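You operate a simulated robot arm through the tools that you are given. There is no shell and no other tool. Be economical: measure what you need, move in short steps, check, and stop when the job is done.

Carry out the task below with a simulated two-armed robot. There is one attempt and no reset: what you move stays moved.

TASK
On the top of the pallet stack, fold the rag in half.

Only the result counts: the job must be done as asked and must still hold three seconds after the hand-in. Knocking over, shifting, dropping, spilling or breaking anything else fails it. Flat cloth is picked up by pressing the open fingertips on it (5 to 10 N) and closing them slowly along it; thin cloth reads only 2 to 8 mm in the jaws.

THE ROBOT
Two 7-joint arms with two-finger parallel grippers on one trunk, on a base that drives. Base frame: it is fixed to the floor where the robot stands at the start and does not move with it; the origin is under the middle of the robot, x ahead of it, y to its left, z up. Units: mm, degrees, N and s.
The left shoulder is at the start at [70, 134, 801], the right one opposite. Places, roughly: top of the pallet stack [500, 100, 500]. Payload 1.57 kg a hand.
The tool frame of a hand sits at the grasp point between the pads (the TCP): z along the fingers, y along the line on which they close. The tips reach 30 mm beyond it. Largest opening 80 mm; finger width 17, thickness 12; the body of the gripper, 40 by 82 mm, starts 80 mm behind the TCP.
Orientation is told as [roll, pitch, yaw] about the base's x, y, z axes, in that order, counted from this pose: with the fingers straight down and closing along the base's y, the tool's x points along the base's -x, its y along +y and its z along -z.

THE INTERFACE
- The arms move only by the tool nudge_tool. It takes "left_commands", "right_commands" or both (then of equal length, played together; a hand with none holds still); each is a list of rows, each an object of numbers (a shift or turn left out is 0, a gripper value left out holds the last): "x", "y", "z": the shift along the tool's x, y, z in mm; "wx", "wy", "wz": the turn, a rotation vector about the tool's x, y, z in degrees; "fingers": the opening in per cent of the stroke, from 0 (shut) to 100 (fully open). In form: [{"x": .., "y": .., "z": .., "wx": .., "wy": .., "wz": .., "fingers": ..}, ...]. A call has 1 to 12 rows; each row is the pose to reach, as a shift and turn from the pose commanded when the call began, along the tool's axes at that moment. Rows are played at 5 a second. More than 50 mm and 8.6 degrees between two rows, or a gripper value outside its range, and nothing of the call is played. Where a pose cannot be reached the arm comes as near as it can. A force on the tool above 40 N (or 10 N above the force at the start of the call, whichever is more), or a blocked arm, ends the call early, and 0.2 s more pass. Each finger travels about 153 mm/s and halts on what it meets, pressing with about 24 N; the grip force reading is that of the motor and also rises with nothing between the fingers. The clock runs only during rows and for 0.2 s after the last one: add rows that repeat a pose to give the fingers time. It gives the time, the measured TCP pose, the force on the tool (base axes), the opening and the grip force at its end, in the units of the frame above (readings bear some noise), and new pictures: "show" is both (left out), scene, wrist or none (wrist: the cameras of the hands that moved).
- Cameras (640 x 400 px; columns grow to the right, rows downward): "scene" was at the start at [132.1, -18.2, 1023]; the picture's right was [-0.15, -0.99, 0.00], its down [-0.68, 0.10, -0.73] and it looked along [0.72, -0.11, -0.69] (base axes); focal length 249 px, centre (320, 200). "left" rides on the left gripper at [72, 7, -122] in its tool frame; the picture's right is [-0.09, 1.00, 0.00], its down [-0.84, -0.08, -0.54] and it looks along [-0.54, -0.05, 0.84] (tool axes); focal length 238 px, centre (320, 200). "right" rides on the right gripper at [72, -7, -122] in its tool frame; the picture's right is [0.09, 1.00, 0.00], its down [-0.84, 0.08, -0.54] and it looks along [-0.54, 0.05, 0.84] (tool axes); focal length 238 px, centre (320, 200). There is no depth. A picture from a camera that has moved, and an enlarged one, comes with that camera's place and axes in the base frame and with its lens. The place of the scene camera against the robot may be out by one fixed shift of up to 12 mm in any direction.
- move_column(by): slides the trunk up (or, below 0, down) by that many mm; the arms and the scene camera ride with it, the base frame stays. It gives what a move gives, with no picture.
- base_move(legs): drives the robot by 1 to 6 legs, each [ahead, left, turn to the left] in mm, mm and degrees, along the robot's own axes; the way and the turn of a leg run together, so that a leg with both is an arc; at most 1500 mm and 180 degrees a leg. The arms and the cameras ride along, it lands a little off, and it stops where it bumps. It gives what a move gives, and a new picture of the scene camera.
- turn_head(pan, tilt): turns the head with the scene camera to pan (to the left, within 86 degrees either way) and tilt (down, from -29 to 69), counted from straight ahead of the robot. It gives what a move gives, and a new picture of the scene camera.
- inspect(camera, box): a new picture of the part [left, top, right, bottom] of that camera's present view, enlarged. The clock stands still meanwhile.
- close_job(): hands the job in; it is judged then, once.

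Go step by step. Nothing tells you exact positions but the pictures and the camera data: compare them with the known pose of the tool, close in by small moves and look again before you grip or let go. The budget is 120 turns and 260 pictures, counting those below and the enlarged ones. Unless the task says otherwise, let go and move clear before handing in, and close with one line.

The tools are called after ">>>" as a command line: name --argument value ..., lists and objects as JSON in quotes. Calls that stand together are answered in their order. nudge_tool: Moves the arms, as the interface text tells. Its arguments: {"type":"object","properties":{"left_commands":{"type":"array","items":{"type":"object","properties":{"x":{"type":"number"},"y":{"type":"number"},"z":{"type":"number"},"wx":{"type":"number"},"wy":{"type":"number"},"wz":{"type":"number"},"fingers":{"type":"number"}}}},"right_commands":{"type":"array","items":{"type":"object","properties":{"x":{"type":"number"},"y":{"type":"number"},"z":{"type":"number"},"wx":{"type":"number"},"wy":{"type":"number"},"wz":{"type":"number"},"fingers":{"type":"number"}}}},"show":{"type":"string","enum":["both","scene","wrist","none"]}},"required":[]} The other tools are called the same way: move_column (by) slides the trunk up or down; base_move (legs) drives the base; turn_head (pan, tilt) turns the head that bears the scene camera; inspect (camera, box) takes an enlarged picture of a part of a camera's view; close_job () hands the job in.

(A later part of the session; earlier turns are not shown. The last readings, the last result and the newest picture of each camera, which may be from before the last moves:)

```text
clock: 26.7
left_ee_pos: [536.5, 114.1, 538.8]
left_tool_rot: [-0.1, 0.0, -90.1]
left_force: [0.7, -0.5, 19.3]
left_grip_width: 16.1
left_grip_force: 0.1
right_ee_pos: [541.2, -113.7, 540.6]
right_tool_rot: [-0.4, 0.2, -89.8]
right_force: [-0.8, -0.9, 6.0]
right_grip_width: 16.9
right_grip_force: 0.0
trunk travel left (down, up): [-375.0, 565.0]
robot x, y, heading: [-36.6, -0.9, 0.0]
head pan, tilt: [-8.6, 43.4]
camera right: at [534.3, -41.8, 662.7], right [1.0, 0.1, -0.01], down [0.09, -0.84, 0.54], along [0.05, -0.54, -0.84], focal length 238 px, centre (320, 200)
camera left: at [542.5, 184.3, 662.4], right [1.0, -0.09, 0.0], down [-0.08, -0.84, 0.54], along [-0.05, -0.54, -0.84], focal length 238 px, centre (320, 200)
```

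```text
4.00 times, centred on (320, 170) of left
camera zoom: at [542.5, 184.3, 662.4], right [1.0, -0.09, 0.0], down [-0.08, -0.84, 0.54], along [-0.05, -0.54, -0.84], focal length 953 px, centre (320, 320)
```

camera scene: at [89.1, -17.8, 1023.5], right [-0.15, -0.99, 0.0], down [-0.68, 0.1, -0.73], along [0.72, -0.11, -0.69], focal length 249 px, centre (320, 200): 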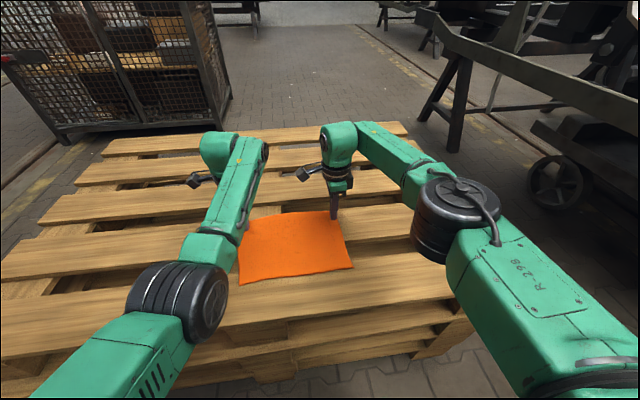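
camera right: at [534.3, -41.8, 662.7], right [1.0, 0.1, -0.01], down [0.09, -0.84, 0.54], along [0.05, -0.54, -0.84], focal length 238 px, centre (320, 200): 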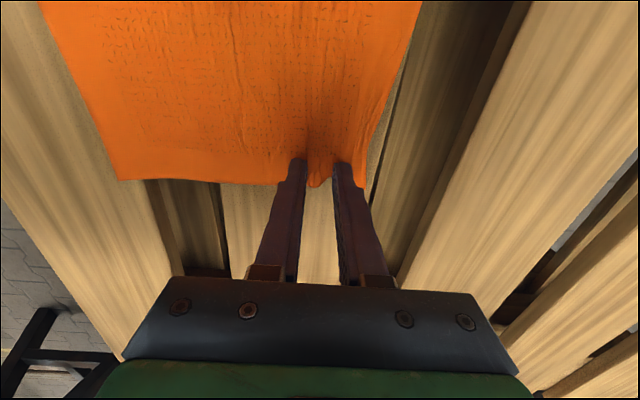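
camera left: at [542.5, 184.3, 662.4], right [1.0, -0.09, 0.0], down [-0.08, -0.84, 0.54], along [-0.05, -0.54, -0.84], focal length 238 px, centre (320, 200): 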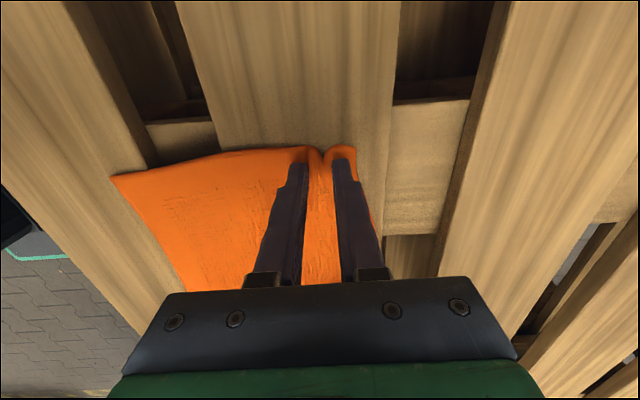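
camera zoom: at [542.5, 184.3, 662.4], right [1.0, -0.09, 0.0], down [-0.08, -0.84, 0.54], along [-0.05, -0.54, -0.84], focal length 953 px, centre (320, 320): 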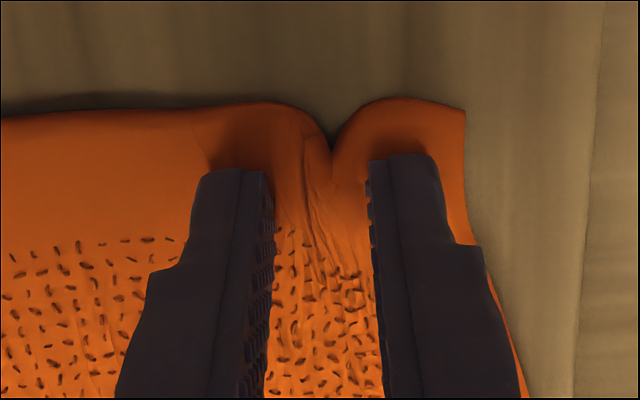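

Ridges are now forming between the fingers on both sides. I'll keep closing slowly.

>>> nudge_tool --left_commands '[{"z": 0, "fingers": 19}, {"z": 0, "fingers": 17}, {"z": 0, "fingers": 15}, {"z": 0, "fingers": 13}, {"z": 0, "fingers": 11}, {"z": 0, "fingers": 9}, {"z": 0, "fingers": 7}, {"z": 0, "fingers": 4}, {"z": 0, "fingers": 2}, {"z": 0, "fingers": 0}, {"z": 0, "fingers": 0}, {"z": 0, "fingers": 0}]' --right_commands '[{"z": 1, "fingers": 19}, {"z": 1, "fingers": 17}, {"z": 1, "fingers": 15}, {"z": 1, "fingers": 13}, {"z": 1, "fingers": 11}, {"z": 1, "fingers": 9}, {"z": 1, "fingers": 7}, {"z": 1, "fingers": 4}, {"z": 1, "fingers": 2}, {"z": 1, "fingers": 0}, {"z": 1, "fingers": 0}, {"z": 1, "fingers": 0}]' --show "wrist"

```text
clock: 29.3
left_ee_pos: [536.1, 111.4, 540.2]
left_tool_rot: [0.0, 0.0, -90.1]
left_force: [0.7, -2.1, 14.1]
left_grip_width: 3.9
left_grip_force: 23.6
right_ee_pos: [539.9, -113.9, 540.9]
right_tool_rot: [-0.4, 0.1, -89.6]
right_force: [-1.4, 1.6, 15.1]
right_grip_width: 4.1
right_grip_force: 23.4
trunk travel left (down, up): [-375.0, 565.0]
robot x, y, heading: [-38.9, -0.9, 0.1]
head pan, tilt: [-8.6, 43.4]
camera right: at [533.4, -41.5, 662.6], right [1.0, 0.1, -0.01], down [0.08, -0.84, 0.54], along [0.05, -0.54, -0.84], focal length 238 px, centre (320, 200)
camera left: at [542.0, 184.5, 662.5], right [1.0, -0.09, 0.0], down [-0.08, -0.84, 0.54], along [-0.05, -0.54, -0.84], focal length 238 px, centre (320, 200)
```

right: 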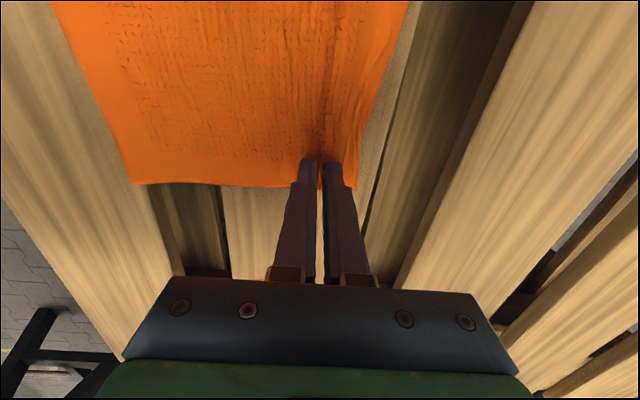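
left: 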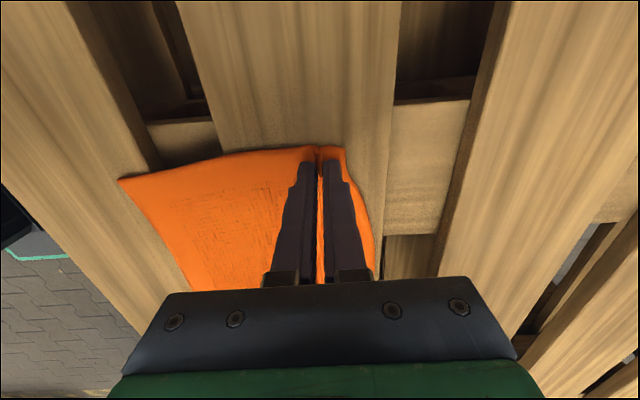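

Both jaws now hold about 4 mm of cloth. I'll lift and carry the far edge back along an arc, tilting the fingers forward as I go. First half now, then a check.

>>> nudge_tool --left_commands '[{"y": -4, "z": -18, "wx": -3.7}, {"y": -12, "z": -35, "wx": -7.5}, {"y": -24, "z": -49.5, "wx": -11.2}, {"y": -39, "z": -61, "wx": -15}, {"y": -56, "z": -68, "wx": -18.7}, {"y": -74.5, "z": -72, "wx": -22.5}, {"y": -74.5, "z": -72, "wx": -22.5}]' --right_commands '[{"y": -4, "z": -18, "wx": -3.7}, {"y": -12, "z": -35, "wx": -7.5}, {"y": -24, "z": -49.5, "wx": -11.2}, {"y": -39, "z": -61, "wx": -15}, {"y": -56, "z": -68, "wx": -18.7}, {"y": -74.5, "z": -72, "wx": -22.5}, {"y": -74.5, "z": -72, "wx": -22.5}]'

```text
clock: 30.9
left_ee_pos: [481.0, 126.7, 646.1]
left_tool_rot: [27.2, 1.0, -88.6]
left_force: [-1.7, -13.7, -0.9]
left_grip_width: 3.5
left_grip_force: 23.9
right_ee_pos: [468.1, -112.6, 611.1]
right_tool_rot: [22.1, 0.2, -89.5]
right_force: [0.9, 13.9, 2.7]
right_grip_width: 3.4
right_grip_force: 24.2
trunk travel left (down, up): [-375.0, 565.0]
robot x, y, heading: [-41.5, 0.8, -0.2]
head pan, tilt: [-8.6, 43.4]
camera scene: at [92.3, -17.8, 1022.9], right [-0.15, -0.99, 0.0], down [-0.68, 0.1, -0.73], along [0.72, -0.11, -0.69], focal length 249 px, centre (320, 200)
camera right: at [416.7, -41.2, 721.2], right [0.92, 0.1, 0.37], down [-0.13, -0.84, 0.53], along [0.36, -0.53, -0.76], focal length 238 px, centre (320, 200)
camera left: at [428.6, 194.6, 759.4], right [0.89, -0.08, 0.45], down [-0.3, -0.85, 0.43], along [0.35, -0.52, -0.78], focal length 238 px, centre (320, 200)
```

scene: 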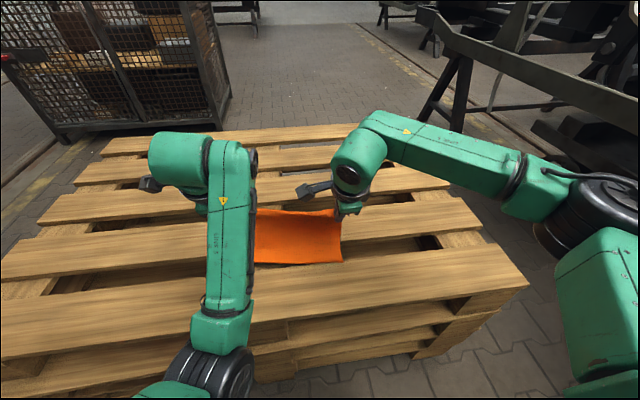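
right: 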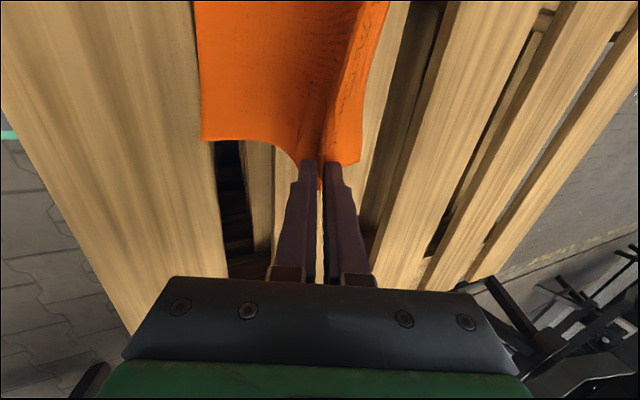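
left: 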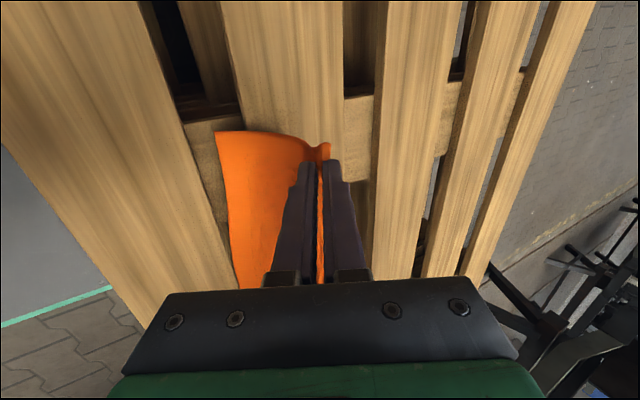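

The left arm lagged during its elbow swing, reading 646 high with 14 N of sideways tension. I'll hold briefly so it settles onto its target.

>>> nudge_tool --left_commands '[{"z": 0}, {"z": 0}, {"z": 0}]' --right_commands '[{"z": 0}, {"z": 0}, {"z": 0}]' --show "scene"

```text
clock: 31.7
left_ee_pos: [479.3, 127.8, 639.0]
left_tool_rot: [26.3, 1.3, -88.6]
left_force: [-1.2, -15.2, -2.0]
left_grip_width: 3.6
left_grip_force: 23.8
right_ee_pos: [468.6, -113.3, 609.9]
right_tool_rot: [21.9, 0.3, -89.7]
right_force: [0.9, 16.3, 2.8]
right_grip_width: 4.0
right_grip_force: 23.9
trunk travel left (down, up): [-375.0, 565.0]
robot x, y, heading: [-42.0, -0.6, 0.1]
head pan, tilt: [-8.6, 43.4]
camera scene: at [92.0, -18.1, 1023.0], right [-0.15, -0.99, 0.0], down [-0.68, 0.1, -0.73], along [0.72, -0.11, -0.69], focal length 249 px, centre (320, 200)
```

scene: 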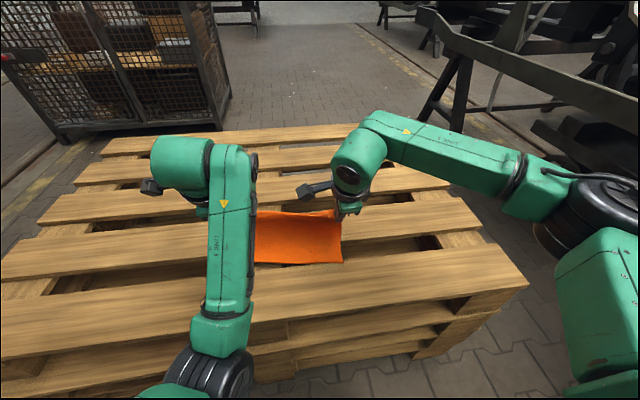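

>>> nudge_tool --left_commands '[{"x": -4, "y": -5, "z": 5, "wx": 1}, {"x": -8, "y": -11, "z": 10, "wx": 2}, {"x": -12, "y": -17, "z": 16, "wx": 3}, {"x": -15, "y": -22, "z": 21, "wx": 4, "wy": -1}, {"x": -15, "y": -22, "z": 21, "wx": 4, "wy": -1}]' --show "both"

```text
clock: 32.9
left_ee_pos: [477.4, 116.3, 629.9]
left_tool_rot: [25.1, 0.5, -88.8]
left_force: [-0.7, -2.1, -0.3]
left_grip_width: 3.2
left_grip_force: 23.9
right_ee_pos: [468.3, -114.8, 609.1]
right_tool_rot: [21.9, 0.1, -89.8]
right_force: [1.0, 3.6, 0.3]
right_grip_width: 3.9
right_grip_force: 23.6
trunk travel left (down, up): [-375.0, 565.0]
robot x, y, heading: [-39.4, -0.1, 0.3]
head pan, tilt: [-8.6, 43.4]
camera scene: at [92.0, -18.0, 1023.0], right [-0.15, -0.99, 0.0], down [-0.68, 0.1, -0.73], along [0.72, -0.11, -0.69], focal length 249 px, centre (320, 200)
camera left: at [429.7, 184.8, 744.6], right [0.9, -0.08, 0.42], down [-0.28, -0.85, 0.45], along [0.32, -0.53, -0.79], focal length 238 px, centre (320, 200)
```

scene: 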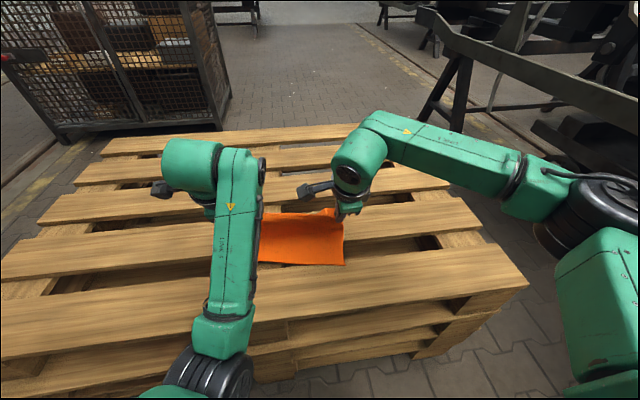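
left: 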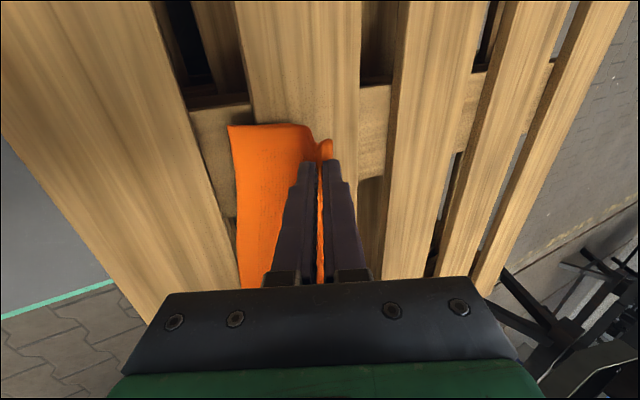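

>>> nudge_tool --left_commands '[{"x": -1, "y": -6, "z": 5, "wx": 1}, {"x": -2, "y": -12, "z": 10, "wx": 2}, {"x": -3, "y": -17, "z": 14, "wx": 3}, {"x": -3, "y": -17, "z": 14, "wx": 3}, {"x": -3, "y": -17, "z": 14, "wx": 3}, {"x": -3, "y": -17, "z": 14, "wx": 3}]' --show "none"

```text
clock: 33.5
left_ee_pos: [476.5, 124.5, 626.9]
left_tool_rot: [24.7, 1.7, -88.1]
left_force: [-0.3, -6.8, -0.7]
left_grip_width: 3.7
left_grip_force: 24.4
right_ee_pos: [468.2, -111.5, 611.9]
right_tool_rot: [22.0, 0.2, -89.6]
right_force: [0.2, 7.1, 0.2]
right_grip_width: 3.6
right_grip_force: 24.2
trunk travel left (down, up): [-375.0, 565.0]
robot x, y, heading: [-42.3, 5.0, 0.1]
head pan, tilt: [-8.6, 43.4]
stopped in row 2 (left hand): the arm was blocked; the commanded pose is now the measured one
```

The left arm is limited in this zone, so I'll keep the arm postures and use the base and column for the rest. First I relax the sideways tension, then drive back in steps.

>>> nudge_tool --left_commands '[{"x": -5}, {"x": -9}, {"x": -9}]' --show "scene"

>>> inspect --camera "scene" --box '[210, 190, 390, 320]'

```text
clock: 34.3
left_ee_pos: [478.2, 114.1, 628.9]
left_tool_rot: [24.9, 1.5, -88.2]
left_force: [-0.8, -1.5, 0.1]
left_grip_width: 3.5
left_grip_force: 24.2
right_ee_pos: [469.2, -112.2, 610.5]
right_tool_rot: [22.0, 0.3, -89.8]
right_force: [0.1, 0.8, 0.0]
right_grip_width: 4.0
right_grip_force: 24.1
trunk travel left (down, up): [-375.0, 565.0]
robot x, y, heading: [-40.1, 1.2, -0.2]
head pan, tilt: [-8.6, 43.4]
camera scene: at [92.0, -18.0, 1023.0], right [-0.15, -0.99, 0.0], down [-0.68, 0.1, -0.73], along [0.72, -0.11, -0.69], focal length 249 px, centre (320, 200)
```

scene: 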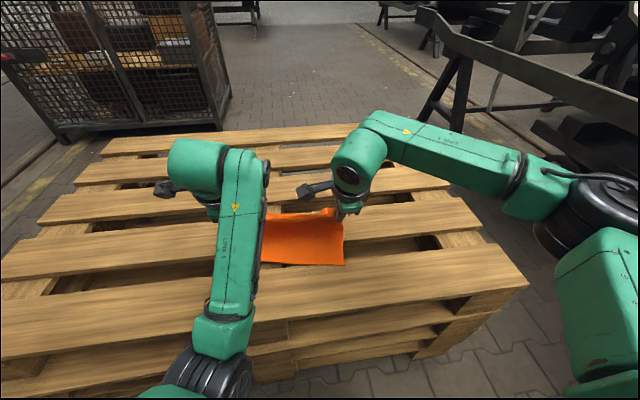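

```text
3.08 times, centred on (300, 255) of scene
camera zoom: at [92.0, -18.0, 1023.0], right [-0.15, -0.99, 0.0], down [-0.68, 0.1, -0.73], along [0.72, -0.11, -0.69], focal length 767 px, centre (382, 31)
```

zoom: 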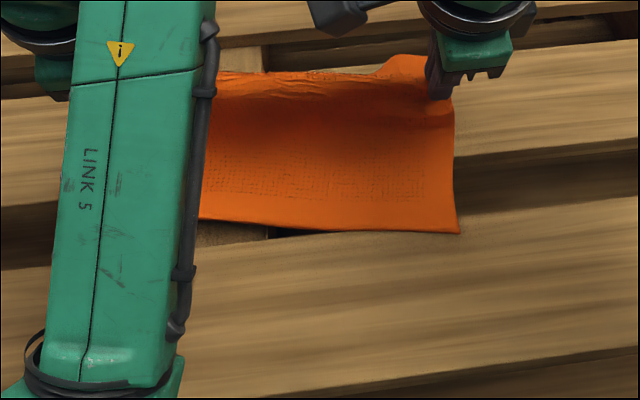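

Pulling high dragged the near-left part of the rag forward to about x≈440, with the right near corner at about 398. I'll unfold it again by bringing the hands forward and down, upright, which also straightens the rag. After that I'll fold with base and column motion instead of arm tilting.

>>> nudge_tool --left_commands '[{"y": 8, "z": 11, "wx": 3}, {"y": 16, "z": 22, "wx": 6}, {"y": 23, "z": 33, "wx": 9.5}, {"y": 31, "z": 44, "wx": 12.5}, {"y": 39, "z": 55, "wx": 15.5}, {"y": 47, "z": 66, "wx": 19}, {"y": 55, "z": 78, "wx": 22}, {"y": 62.4, "z": 88.7, "wx": 25, "wy": -1.4}, {"y": 62.4, "z": 88.7, "wx": 25, "wy": -1.4}, {"y": 62.4, "z": 88.7, "wx": 25, "wy": -1.4}]' --right_commands '[{"y": 10, "z": 9, "wx": 3}, {"y": 20, "z": 18, "wx": 6}, {"y": 31, "z": 27, "wx": 8}, {"y": 41, "z": 36, "wx": 11}, {"y": 51, "z": 45, "wx": 14}, {"y": 62, "z": 54, "wx": 17}, {"y": 72, "z": 62, "wx": 20}, {"x": -2, "y": 82, "z": 71.5, "wx": 22}, {"x": -2, "y": 82, "z": 71.5, "wx": 22}, {"x": -2, "y": 82, "z": 71.5, "wx": 22}]'

```text
clock: 36.5
left_ee_pos: [570.4, 101.6, 580.5]
left_tool_rot: [2.0, 0.4, -91.1]
left_force: [0.0, 0.2, -0.3]
left_grip_width: 3.3
left_grip_force: 24.3
left hand out of reach, approached as far as the arm can: row 8
right_ee_pos: [560.5, -115.1, 573.8]
right_tool_rot: [-0.1, 0.2, -89.6]
right_force: [-0.2, 0.3, -0.4]
right_grip_width: 3.7
right_grip_force: 23.9
right hand out of reach, approached as far as the arm can: row 8, 9, 10
trunk travel left (down, up): [-375.0, 565.0]
robot x, y, heading: [-40.2, -0.2, 0.0]
head pan, tilt: [-8.6, 43.4]
camera scene: at [91.9, -18.2, 1023.0], right [-0.15, -0.99, 0.0], down [-0.68, 0.1, -0.73], along [0.72, -0.11, -0.69], focal length 249 px, centre (320, 200)
camera right: at [554.0, -43.6, 696.2], right [1.0, 0.1, 0.0], down [0.08, -0.84, 0.54], along [0.05, -0.54, -0.84], focal length 238 px, centre (320, 200)
camera left: at [573.3, 172.2, 703.7], right [0.99, -0.11, 0.03], down [-0.11, -0.84, 0.53], along [-0.03, -0.53, -0.85], focal length 238 px, centre (320, 200)
```

scene: 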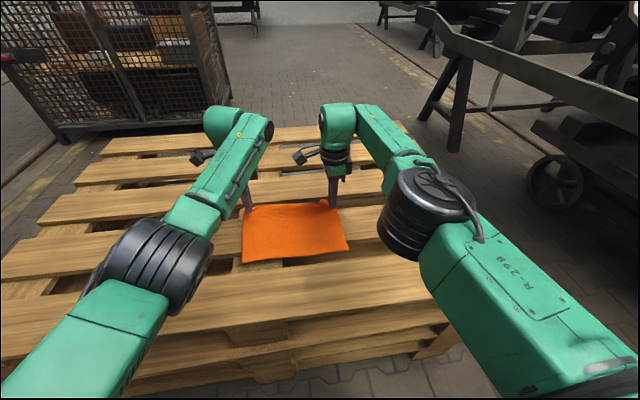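
right: 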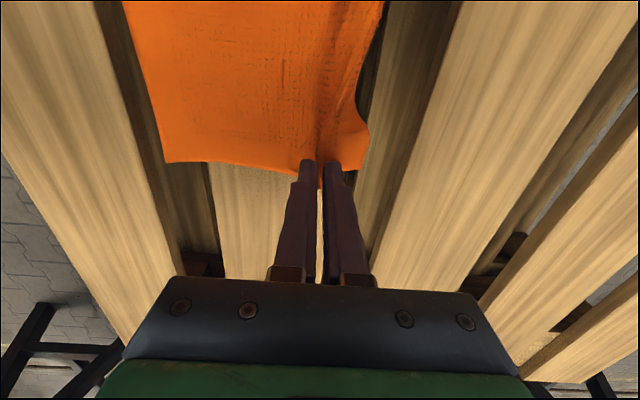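
left: 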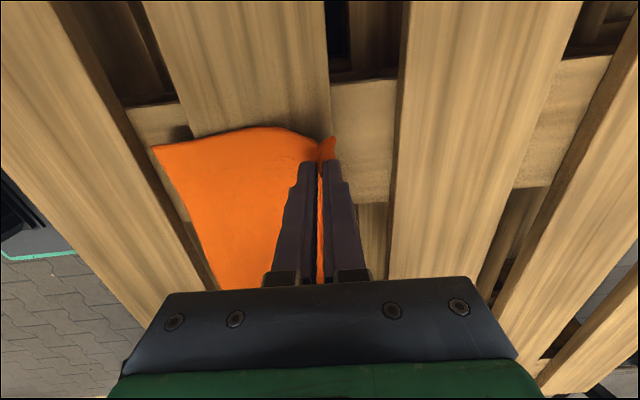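

The rag is straight again, with its near edge at about x≈438. I'll even the hands out, then drive back to x=0 (known clear) so the near edge is pulled onto board 2, and look.

>>> nudge_tool --left_commands '[{"x": 5, "y": -4, "z": 2, "wx": 1}, {"x": 11, "y": -8, "z": 5, "wx": 2, "wz": -1}, {"x": 11, "y": -8, "z": 5, "wx": 2, "wz": -1}]' --show "none"

>>> base_move --legs '[[40, 0, 0]]'

>>> inspect --camera "scene" --box '[200, 180, 400, 320]'

```text
clock: 37.3
left_ee_pos: [563.2, 124.7, 567.3]
left_tool_rot: [-2.5, -0.1, -87.7]
left_force: [0.2, -9.0, 0.0]
left_grip_width: 3.4
left_grip_force: 23.9
left hand out of reach, approached as far as the arm can: row 1
right_ee_pos: [560.9, -113.7, 573.3]
right_tool_rot: [0.1, 0.4, -89.5]
right_force: [-0.1, 9.5, -0.2]
right_grip_width: 3.9
right_grip_force: 23.8
trunk travel left (down, up): [-375.0, 565.0]
robot x, y, heading: [-38.7, 1.7, -0.1]
head pan, tilt: [-8.6, 43.4]
```

```text
clock: 38.1
left_ee_pos: [603.3, 126.7, 566.6]
left_tool_rot: [-2.5, 0.0, -87.6]
left_force: [0.6, -12.5, -0.2]
left_grip_width: 3.7
left_grip_force: 23.6
right_ee_pos: [602.5, -113.6, 573.5]
right_tool_rot: [-0.1, 0.3, -89.5]
right_force: [0.3, 10.6, -1.5]
right_grip_width: 3.7
right_grip_force: 24.2
trunk travel left (down, up): [-375.0, 565.0]
robot x, y, heading: [2.4, 3.4, 0.1]
head pan, tilt: [-8.6, 43.4]
camera scene: at [133.0, -18.0, 1022.8], right [-0.15, -0.99, 0.0], down [-0.68, 0.1, -0.73], along [0.72, -0.11, -0.69], focal length 249 px, centre (320, 200)
```

scene: 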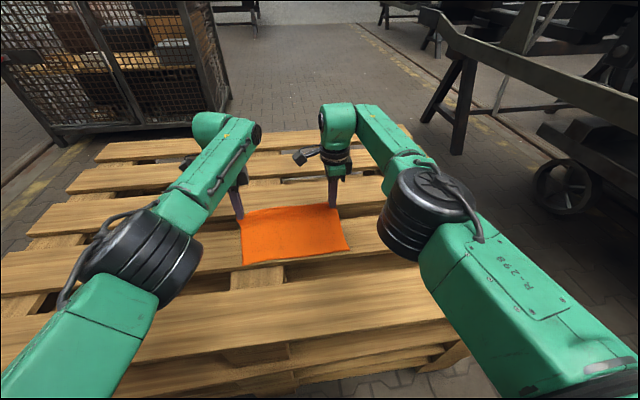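

```text
2.86 times, centred on (300, 250) of scene
camera zoom: at [133.0, -18.0, 1022.8], right [-0.15, -0.99, 0.0], down [-0.68, 0.1, -0.73], along [0.72, -0.11, -0.69], focal length 712 px, centre (377, 57)
```

zoom: 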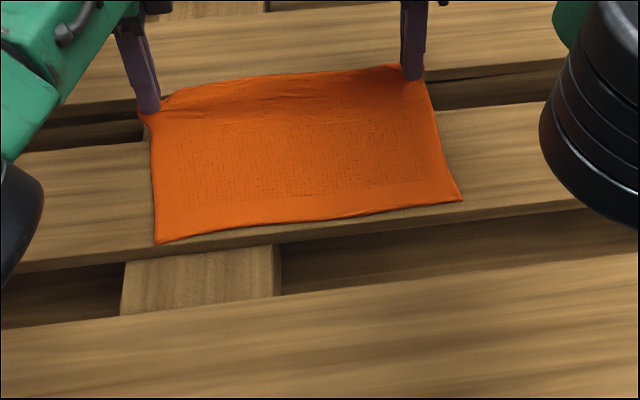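

The rag now lies straight on board 2. Releasing with upright fingers would fold the gripped strip back on itself, so I want the hands tilted forward. I'll lift the rag into the air with the column and tilt the arms there. After that I'll lay and fold the rag on board 1 with base and column moves only.

>>> move_column --by 175

>>> nudge_tool --left_commands '[{"x": -1, "y": -15, "z": -6, "wx": -4}, {"x": -2, "y": -30, "z": -12, "wx": -8.5}, {"x": -3, "y": -46, "z": -18, "wx": -13}, {"x": -4, "y": -61, "z": -24, "wx": -17}, {"x": -6, "y": -76, "z": -30, "wx": -21.5}, {"x": -7, "y": -92, "z": -36, "wx": -26}, {"x": -8, "y": -107, "z": -42, "wx": -30}, {"x": -9, "y": -122, "z": -48, "wx": -34.5}, {"x": -11, "y": -138, "z": -54, "wx": -39}, {"x": -12, "y": -153, "z": -60, "wx": -43}, {"x": -13, "y": -168, "z": -66, "wx": -47.5}, {"x": -14, "y": -183, "z": -72, "wx": -52}]' --right_commands '[{"y": -15, "z": -6, "wx": -4}, {"y": -30, "z": -12, "wx": -8}, {"y": -46, "z": -17, "wx": -12.5}, {"y": -61, "z": -22, "wx": -16.5}, {"y": -76, "z": -28, "wx": -20.5}, {"y": -92, "z": -33, "wx": -25}, {"y": -107, "z": -38, "wx": -29}, {"y": -122, "z": -44, "wx": -33}, {"y": -138, "z": -50, "wx": -37.5}, {"y": -153, "z": -55, "wx": -41.5}, {"y": -168, "z": -60, "wx": -46}, {"y": -183, "z": -66, "wx": -50}]'

```text
clock: 40.1
left_ee_pos: [602.6, 125.9, 743.0]
left_tool_rot: [-2.4, 0.0, -87.7]
left_force: [0.1, -11.1, 0.7]
left_grip_width: 3.3
left_grip_force: 24.0
right_ee_pos: [601.1, -114.1, 749.1]
right_tool_rot: [-0.1, 0.3, -89.7]
right_force: [0.3, 11.9, -1.4]
right_grip_width: 3.8
right_grip_force: 24.6
trunk travel left (down, up): [-550.0, 390.0]
robot x, y, heading: [-0.5, 0.7, -0.0]
head pan, tilt: [-8.6, 43.4]
```

```text
clock: 41.5
left_ee_pos: [594.8, 157.8, 717.1]
left_tool_rot: [-3.3, 2.3, -80.5]
left_force: [0.2, 0.5, -0.6]
left_grip_width: 3.1
left_grip_force: 23.9
left hand out of reach, approached as far as the arm can: row 1, 2, 3, 4, 5, 6
right_ee_pos: [509.1, -107.0, 781.9]
right_tool_rot: [25.0, 0.6, -88.9]
right_force: [-0.1, 0.5, 1.1]
right_grip_width: 0.1
right_grip_force: 21.4
trunk travel left (down, up): [-550.0, 390.0]
robot x, y, heading: [0.7, 2.1, -0.1]
head pan, tilt: [-8.6, 43.4]
stopped in row 7 (left hand): the force on the tool passed its limit (the readings are from after the stop); the commanded pose is now the measured one
camera scene: at [133.0, -13.6, 1198.0], right [-0.15, -0.99, 0.0], down [-0.68, 0.1, -0.73], along [0.72, -0.11, -0.69], focal length 249 px, centre (320, 200)
camera right: at [451.3, -37.2, 891.4], right [0.9, 0.1, 0.42], down [-0.14, -0.85, 0.51], along [0.41, -0.52, -0.75], focal length 238 px, centre (320, 200)
camera left: at [596.5, 226.4, 840.5], right [1.0, 0.08, -0.06], down [0.1, -0.85, 0.51], along [-0.01, -0.52, -0.86], focal length 238 px, centre (320, 200)
```

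scene: 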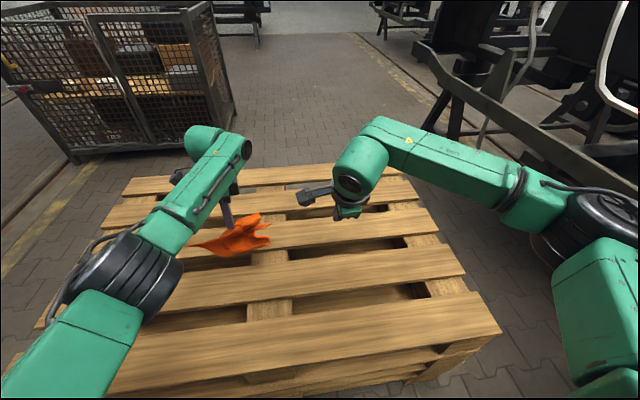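
right: 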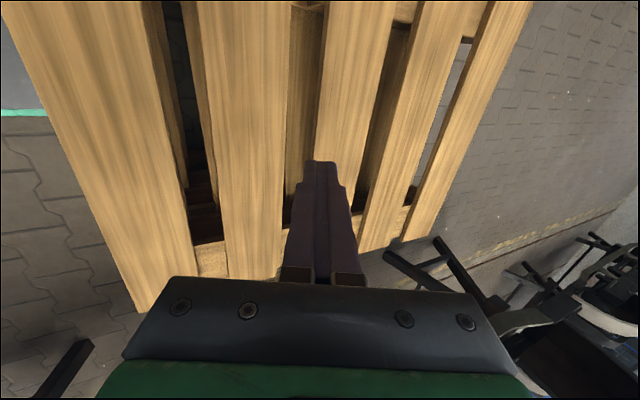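
left: 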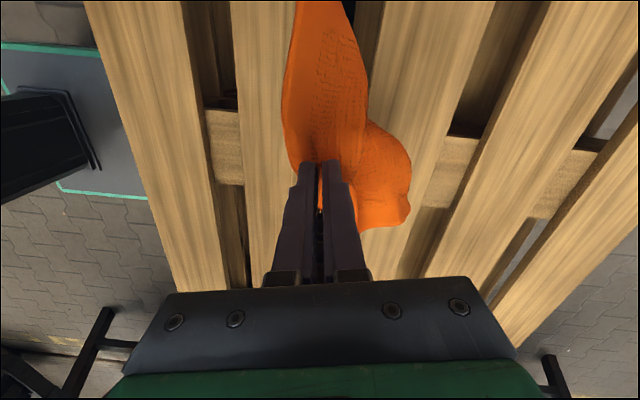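

The left arm stuck near its reach limit and the right hand pulled off the rag, which now hangs from the left hand alone. I'll bring the left hand back to a comfortable pose, without tilt, and look.

>>> nudge_tool --left_commands '[{"y": -10, "z": -8, "x": -4}, {"y": -20, "z": -16, "x": -8}, {"y": -30, "z": -24, "x": -12}, {"y": -40, "z": -32, "x": -16}, {"y": -50, "z": -40, "x": -20}, {"y": -60, "z": -48, "x": -25}, {"y": -70, "z": -56, "x": -30}, {"y": -80, "z": -64, "x": -35}, {"y": -90, "z": -72, "x": -40}, {"y": -100, "z": -80, "x": -45}, {"y": -100, "z": -80, "x": -45}]' --show "both"

```text
clock: 44.0
left_ee_pos: [510.8, 92.1, 799.2]
left_tool_rot: [-3.3, 2.5, -80.3]
left_force: [0.1, -0.3, -0.5]
left_grip_width: 2.8
left_grip_force: 23.8
right_ee_pos: [509.4, -109.9, 784.2]
right_tool_rot: [24.9, 1.0, -89.0]
right_force: [0.2, 0.2, 0.7]
right_grip_width: 0.3
right_grip_force: 21.1
trunk travel left (down, up): [-550.0, 390.0]
robot x, y, heading: [-0.5, -1.0, 0.2]
head pan, tilt: [-8.6, 43.4]
camera scene: at [132.3, -17.8, 1198.0], right [-0.15, -0.99, 0.0], down [-0.68, 0.1, -0.73], along [0.72, -0.11, -0.69], focal length 249 px, centre (320, 200)
camera left: at [511.5, 160.1, 923.9], right [0.99, 0.08, -0.06], down [0.1, -0.86, 0.51], along [-0.01, -0.51, -0.86], focal length 238 px, centre (320, 200)
```

scene: 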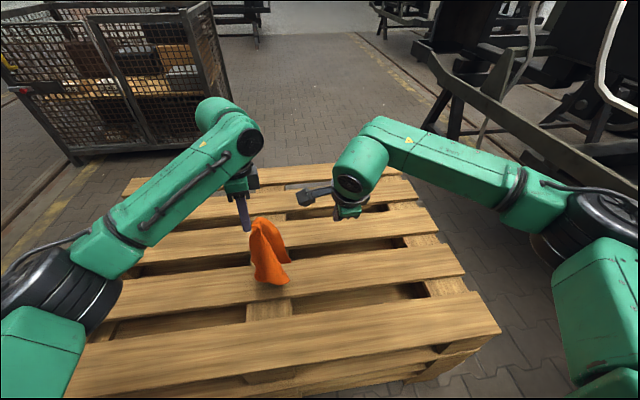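
left: 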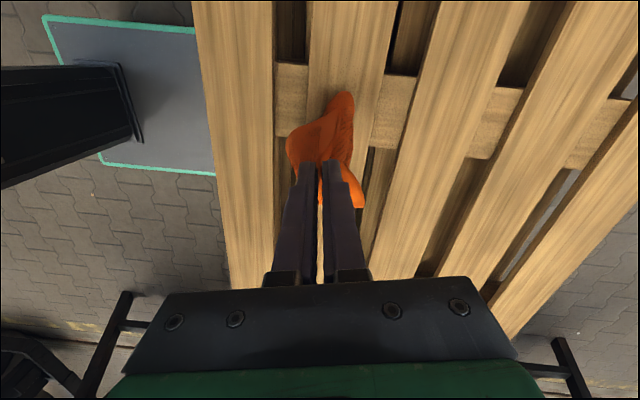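

>>> inspect --camera "scene" --box '[210, 170, 330, 300]'

>>> inspect --camera "left" --box '[250, 70, 410, 220]'

```text
3.08 times, centred on (270, 235) of scene
camera zoom: at [132.3, -17.8, 1198.0], right [-0.15, -0.99, 0.0], down [-0.68, 0.1, -0.73], along [0.72, -0.11, -0.69], focal length 767 px, centre (474, 92)
```

zoom: 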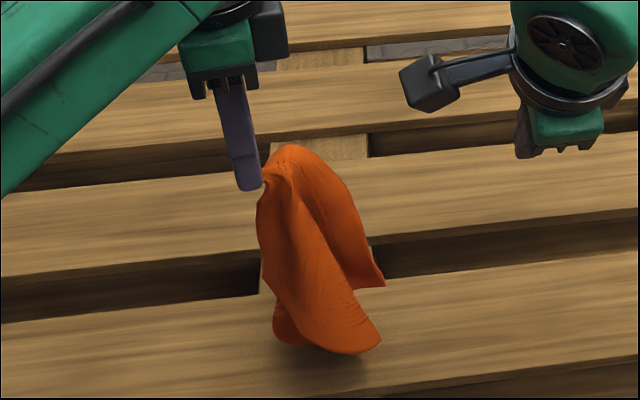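

```text
2.67 times, centred on (330, 145) of left
camera zoom: at [511.5, 160.1, 923.9], right [0.99, 0.08, -0.06], down [0.1, -0.86, 0.51], along [-0.01, -0.51, -0.86], focal length 636 px, centre (293, 347)
```

zoom: 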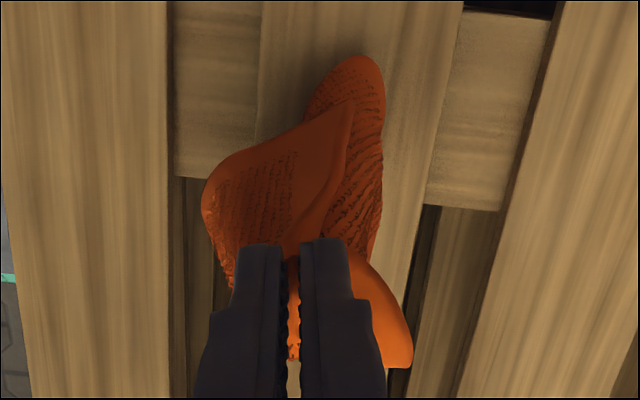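

The rag is fairly stiff and hangs from its far-left corner. I'll clear the right hand to the side. Then I'll bring the left hand back and right, so that lowering while pulling toward far-left lays the rag out along its diagonal.

>>> nudge_tool --left_commands '[{"x": 0}, {"x": 0}, {"x": -10, "y": -12}, {"x": -20, "y": -24}, {"x": -30, "y": -36}, {"x": -40, "y": -48}, {"x": -50, "y": -60}, {"x": -60, "y": -72}, {"x": -70, "y": -84}, {"x": -77, "y": -94}, {"x": -77, "y": -94}]' --right_commands '[{"x": -20, "wx": 3, "fingers": 30}, {"x": -40, "wx": 6}, {"x": -60, "wx": 9}, {"x": -80, "wx": 12}, {"x": -100, "wx": 15}, {"x": -120, "wx": 18}, {"x": -140, "wx": 21}, {"x": -150, "wx": 25}, {"x": -150, "wx": 25}, {"x": -150, "wx": 25}, {"x": -150, "wx": 25}]' --show "scene"

```text
clock: 46.4
left_ee_pos: [430.4, 1.1, 801.2]
left_tool_rot: [-3.3, 2.6, -80.3]
left_force: [-0.1, 0.6, 0.3]
left_grip_width: 3.3
left_grip_force: 23.9
right_ee_pos: [511.6, -260.1, 780.4]
right_tool_rot: [0.0, 0.9, -89.0]
right_force: [0.9, -0.1, 0.5]
right_grip_width: 24.0
right_grip_force: 0.0
trunk travel left (down, up): [-550.0, 390.0]
robot x, y, heading: [-2.3, 0.9, -0.1]
head pan, tilt: [-8.6, 43.4]
camera scene: at [132.2, -17.8, 1198.0], right [-0.15, -0.99, 0.0], down [-0.68, 0.1, -0.73], along [0.72, -0.11, -0.69], focal length 249 px, centre (320, 200)
```

scene: 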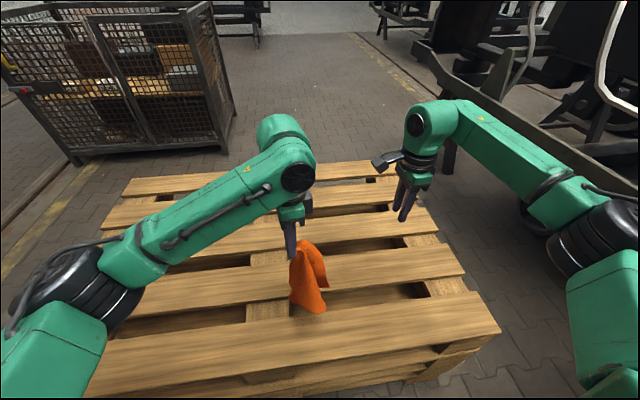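

>>> move_column --by -60

>>> nudge_tool --left_commands '[{"x": 14, "y": 18, "z": 7}, {"x": 28, "y": 36, "z": 14}, {"x": 41, "y": 53, "z": 20}, {"x": 41, "y": 53, "z": 20}]' --show "none"

>>> move_column --by -60

>>> nudge_tool --left_commands '[{"x": 14, "y": 18, "z": 7}, {"x": 28, "y": 36, "z": 14}, {"x": 41, "y": 53, "z": 20}, {"x": 41, "y": 53, "z": 20}]' --show "scene"

```text
clock: 47.4
left_ee_pos: [429.0, 0.5, 741.2]
left_tool_rot: [-3.3, 2.6, -80.3]
left_force: [-1.0, 0.6, 0.4]
left_grip_width: 3.2
left_grip_force: 23.7
right_ee_pos: [511.3, -260.7, 720.1]
right_tool_rot: [0.1, 0.9, -89.0]
right_force: [0.4, -0.6, -0.4]
right_grip_width: 24.1
right_grip_force: 0.0
trunk travel left (down, up): [-490.0, 450.0]
robot x, y, heading: [-0.4, 0.4, 0.2]
head pan, tilt: [-8.6, 43.4]
```

```text
clock: 48.4
left_ee_pos: [473.0, 53.1, 721.7]
left_tool_rot: [-3.3, 2.5, -80.2]
left_force: [0.0, 0.4, -0.9]
left_grip_width: 3.1
left_grip_force: 24.0
right_ee_pos: [512.0, -260.1, 718.7]
right_tool_rot: [0.0, 0.9, -89.0]
right_force: [0.3, 0.5, -0.5]
right_grip_width: 23.9
right_grip_force: 0.0
trunk travel left (down, up): [-490.0, 450.0]
robot x, y, heading: [0.9, 2.3, -0.0]
head pan, tilt: [-8.6, 43.4]
```

```text
clock: 49.4
left_ee_pos: [473.7, 51.5, 660.8]
left_tool_rot: [-3.4, 2.5, -80.3]
left_force: [-0.6, -1.0, 0.1]
left_grip_width: 3.2
left_grip_force: 23.5
right_ee_pos: [511.5, -261.2, 660.3]
right_tool_rot: [0.0, 1.0, -89.1]
right_force: [-0.1, -0.8, 0.6]
right_grip_width: 24.1
right_grip_force: 0.1
trunk travel left (down, up): [-430.0, 510.0]
robot x, y, heading: [0.3, -0.0, 0.1]
head pan, tilt: [-8.6, 43.4]
```

```text
clock: 50.4
left_ee_pos: [516.5, 102.8, 640.9]
left_tool_rot: [-3.2, 2.5, -80.3]
left_force: [0.7, -0.3, -0.6]
left_grip_width: 3.3
left_grip_force: 24.2
right_ee_pos: [511.0, -259.4, 659.3]
right_tool_rot: [0.0, 0.9, -89.1]
right_force: [0.2, -0.9, 0.4]
right_grip_width: 24.2
right_grip_force: 0.1
trunk travel left (down, up): [-430.0, 510.0]
robot x, y, heading: [1.2, -0.8, 0.0]
head pan, tilt: [-8.6, 43.4]
camera scene: at [132.0, -17.9, 1078.0], right [-0.15, -0.99, 0.0], down [-0.68, 0.1, -0.73], along [0.72, -0.11, -0.69], focal length 249 px, centre (320, 200)
```

scene: 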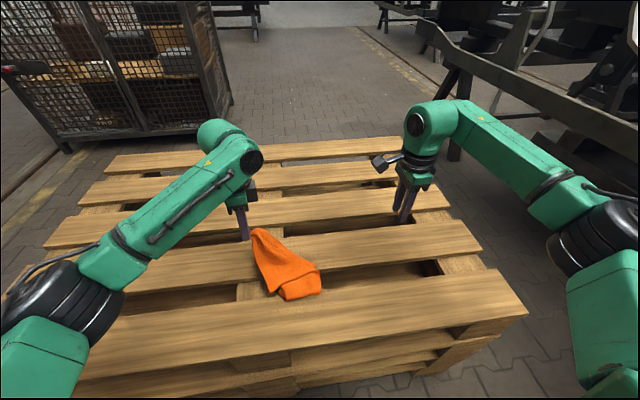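

>>> move_column --by -55

>>> nudge_tool --left_commands '[{"x": 14, "y": 18, "z": 7}, {"x": 28, "y": 36, "z": 14}, {"x": 42, "y": 50, "z": 20}, {"x": 56, "y": 55, "z": 25}, {"x": 56, "y": 55, "z": 25}]' --show "both"

>>> inspect --camera "scene" --box '[200, 180, 360, 320]'

```text
clock: 51.3
left_ee_pos: [516.4, 102.7, 587.1]
left_tool_rot: [-3.2, 2.5, -80.3]
left_force: [-0.2, -0.2, 0.7]
left_grip_width: 3.1
left_grip_force: 24.2
right_ee_pos: [511.0, -259.9, 604.4]
right_tool_rot: [-0.1, 0.9, -88.9]
right_force: [0.1, -0.5, 0.2]
right_grip_width: 24.1
right_grip_force: 0.0
trunk travel left (down, up): [-375.0, 565.0]
robot x, y, heading: [0.5, 1.3, -0.3]
head pan, tilt: [-8.6, 43.4]
```

```text
clock: 52.5
left_ee_pos: [561.7, 168.0, 560.8]
left_tool_rot: [-3.2, 2.5, -80.3]
left_force: [0.8, 0.1, -0.3]
left_grip_width: 3.3
left_grip_force: 23.4
right_ee_pos: [511.7, -260.0, 604.9]
right_tool_rot: [0.0, 0.8, -89.0]
right_force: [-0.1, 0.0, 0.8]
right_grip_width: 24.0
right_grip_force: 0.0
trunk travel left (down, up): [-375.0, 565.0]
robot x, y, heading: [4.4, -0.5, -0.2]
head pan, tilt: [-8.6, 43.4]
camera scene: at [132.0, -17.9, 1023.0], right [-0.15, -0.99, 0.0], down [-0.68, 0.1, -0.73], along [0.72, -0.11, -0.69], focal length 249 px, centre (320, 200)
camera left: at [562.5, 235.5, 684.9], right [0.99, 0.08, -0.06], down [0.1, -0.86, 0.51], along [-0.01, -0.51, -0.86], focal length 238 px, centre (320, 200)
```

scene: 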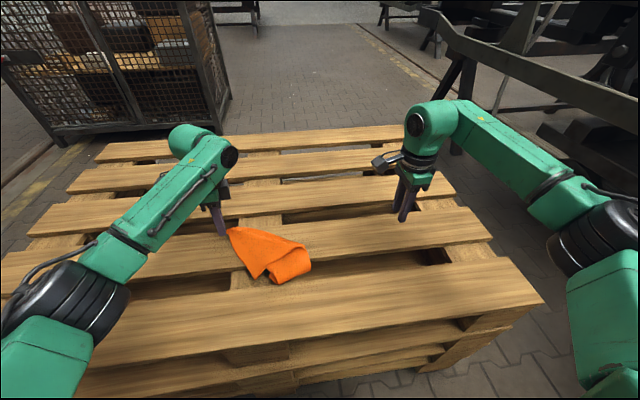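
left: 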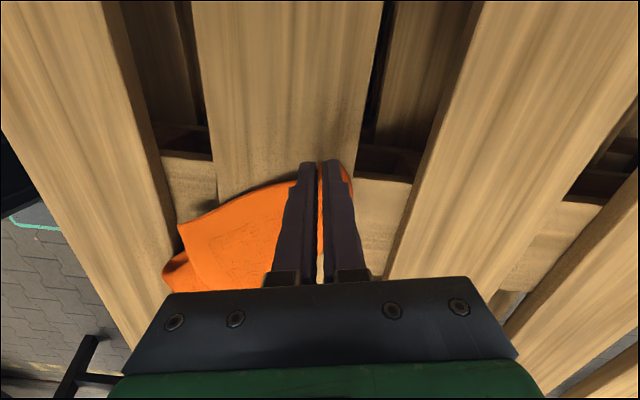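

```text
2.86 times, centred on (280, 250) of scene
camera zoom: at [132.0, -17.9, 1023.0], right [-0.15, -0.99, 0.0], down [-0.68, 0.1, -0.73], along [0.72, -0.11, -0.69], focal length 712 px, centre (434, 57)
```

zoom: 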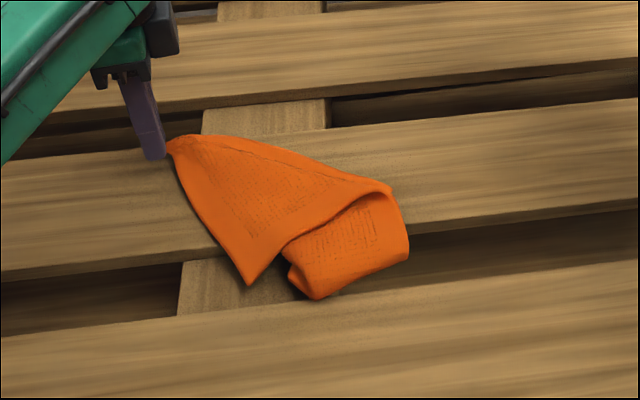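

The rag's right end is curled under. Dragging it left along the boards should unroll that tuck, so I'll drive the base sideways with the rag held.

>>> base_move --legs '[[0, 130, 0]]'

>>> inspect --camera "scene" --box '[200, 180, 360, 320]'

```text
clock: 53.8
left_ee_pos: [562.1, 298.9, 560.6]
left_tool_rot: [-3.2, 2.4, -80.5]
left_force: [0.1, 0.3, -0.3]
left_grip_width: 2.9
left_grip_force: 24.1
right_ee_pos: [512.2, -128.8, 605.7]
right_tool_rot: [-0.1, 0.8, -89.1]
right_force: [0.2, -0.7, -0.1]
right_grip_width: 24.1
right_grip_force: 0.0
trunk travel left (down, up): [-375.0, 565.0]
robot x, y, heading: [0.4, 134.8, -0.1]
head pan, tilt: [-8.6, 43.4]
camera scene: at [132.1, 114.0, 1023.0], right [-0.15, -0.99, 0.0], down [-0.68, 0.1, -0.73], along [0.72, -0.11, -0.69], focal length 249 px, centre (320, 200)
```

scene: 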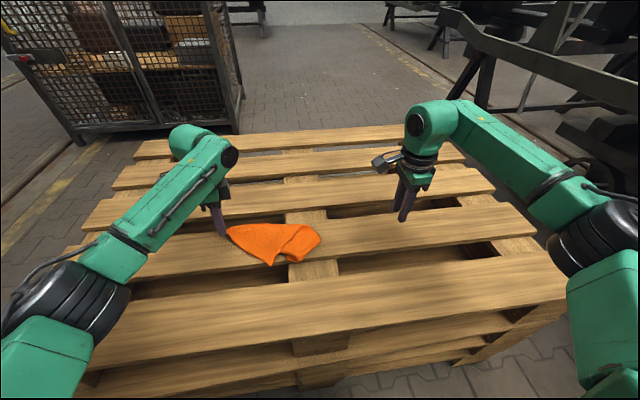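

```text
2.86 times, centred on (280, 250) of scene
camera zoom: at [132.1, 114.0, 1023.0], right [-0.15, -0.99, 0.0], down [-0.68, 0.1, -0.73], along [0.72, -0.11, -0.69], focal length 712 px, centre (434, 57)
```

zoom: 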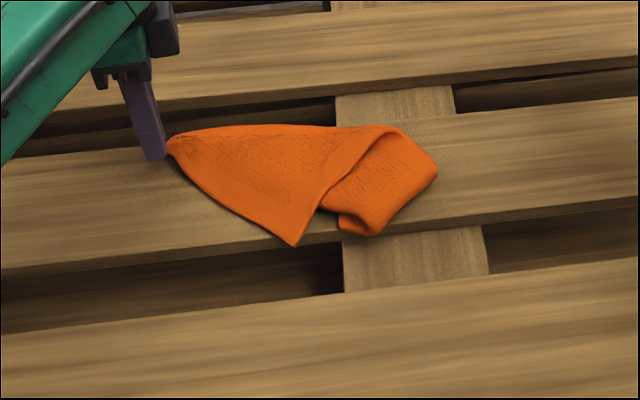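

Dragging only partly unrolled it. New idea: grip the free near-left corner (about (460,185)) with the right hand so both ends of the left edge are held. Lifting should then let the rag hang untangled. First I yaw the left hand to swing that corner fully onto board 2.

>>> nudge_tool --left_commands '[{"wz": -6}, {"wz": -12}, {"wz": -18}, {"wz": -24}, {"wz": -30}, {"wz": -35}, {"wz": -35}]' --show "both"

>>> inspect --camera "scene" --box '[200, 180, 360, 320]'

```text
clock: 55.4
left_ee_pos: [560.1, 298.7, 559.4]
left_tool_rot: [-1.3, 3.9, -45.3]
left_force: [0.5, -0.2, 0.2]
left_grip_width: 3.0
left_grip_force: 24.4
right_ee_pos: [510.8, -129.1, 604.7]
right_tool_rot: [0.0, 0.8, -89.1]
right_force: [-0.4, -0.7, 0.5]
right_grip_width: 24.4
right_grip_force: 0.1
trunk travel left (down, up): [-375.0, 565.0]
robot x, y, heading: [0.4, 131.3, -0.1]
head pan, tilt: [-8.6, 43.4]
camera scene: at [132.1, 113.2, 1023.0], right [-0.15, -0.99, 0.0], down [-0.68, 0.1, -0.73], along [0.72, -0.11, -0.69], focal length 249 px, centre (320, 200)
camera left: at [522.1, 349.1, 687.1], right [0.77, 0.64, -0.03], down [0.57, -0.67, 0.48], along [0.29, -0.39, -0.87], focal length 238 px, centre (320, 200)
```

scene: 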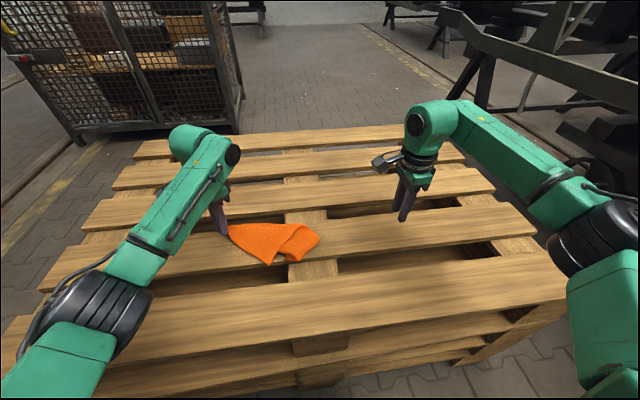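
left: 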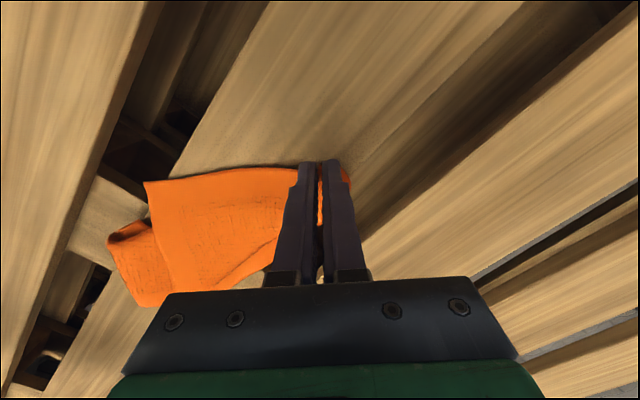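

```text
2.86 times, centred on (280, 250) of scene
camera zoom: at [132.1, 113.2, 1023.0], right [-0.15, -0.99, 0.0], down [-0.68, 0.1, -0.73], along [0.72, -0.11, -0.69], focal length 712 px, centre (434, 57)
```

zoom: 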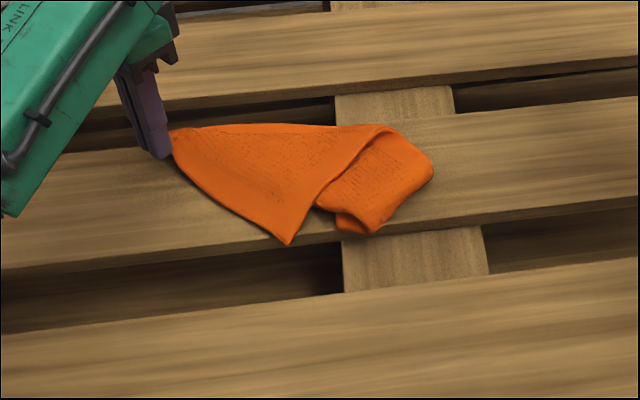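

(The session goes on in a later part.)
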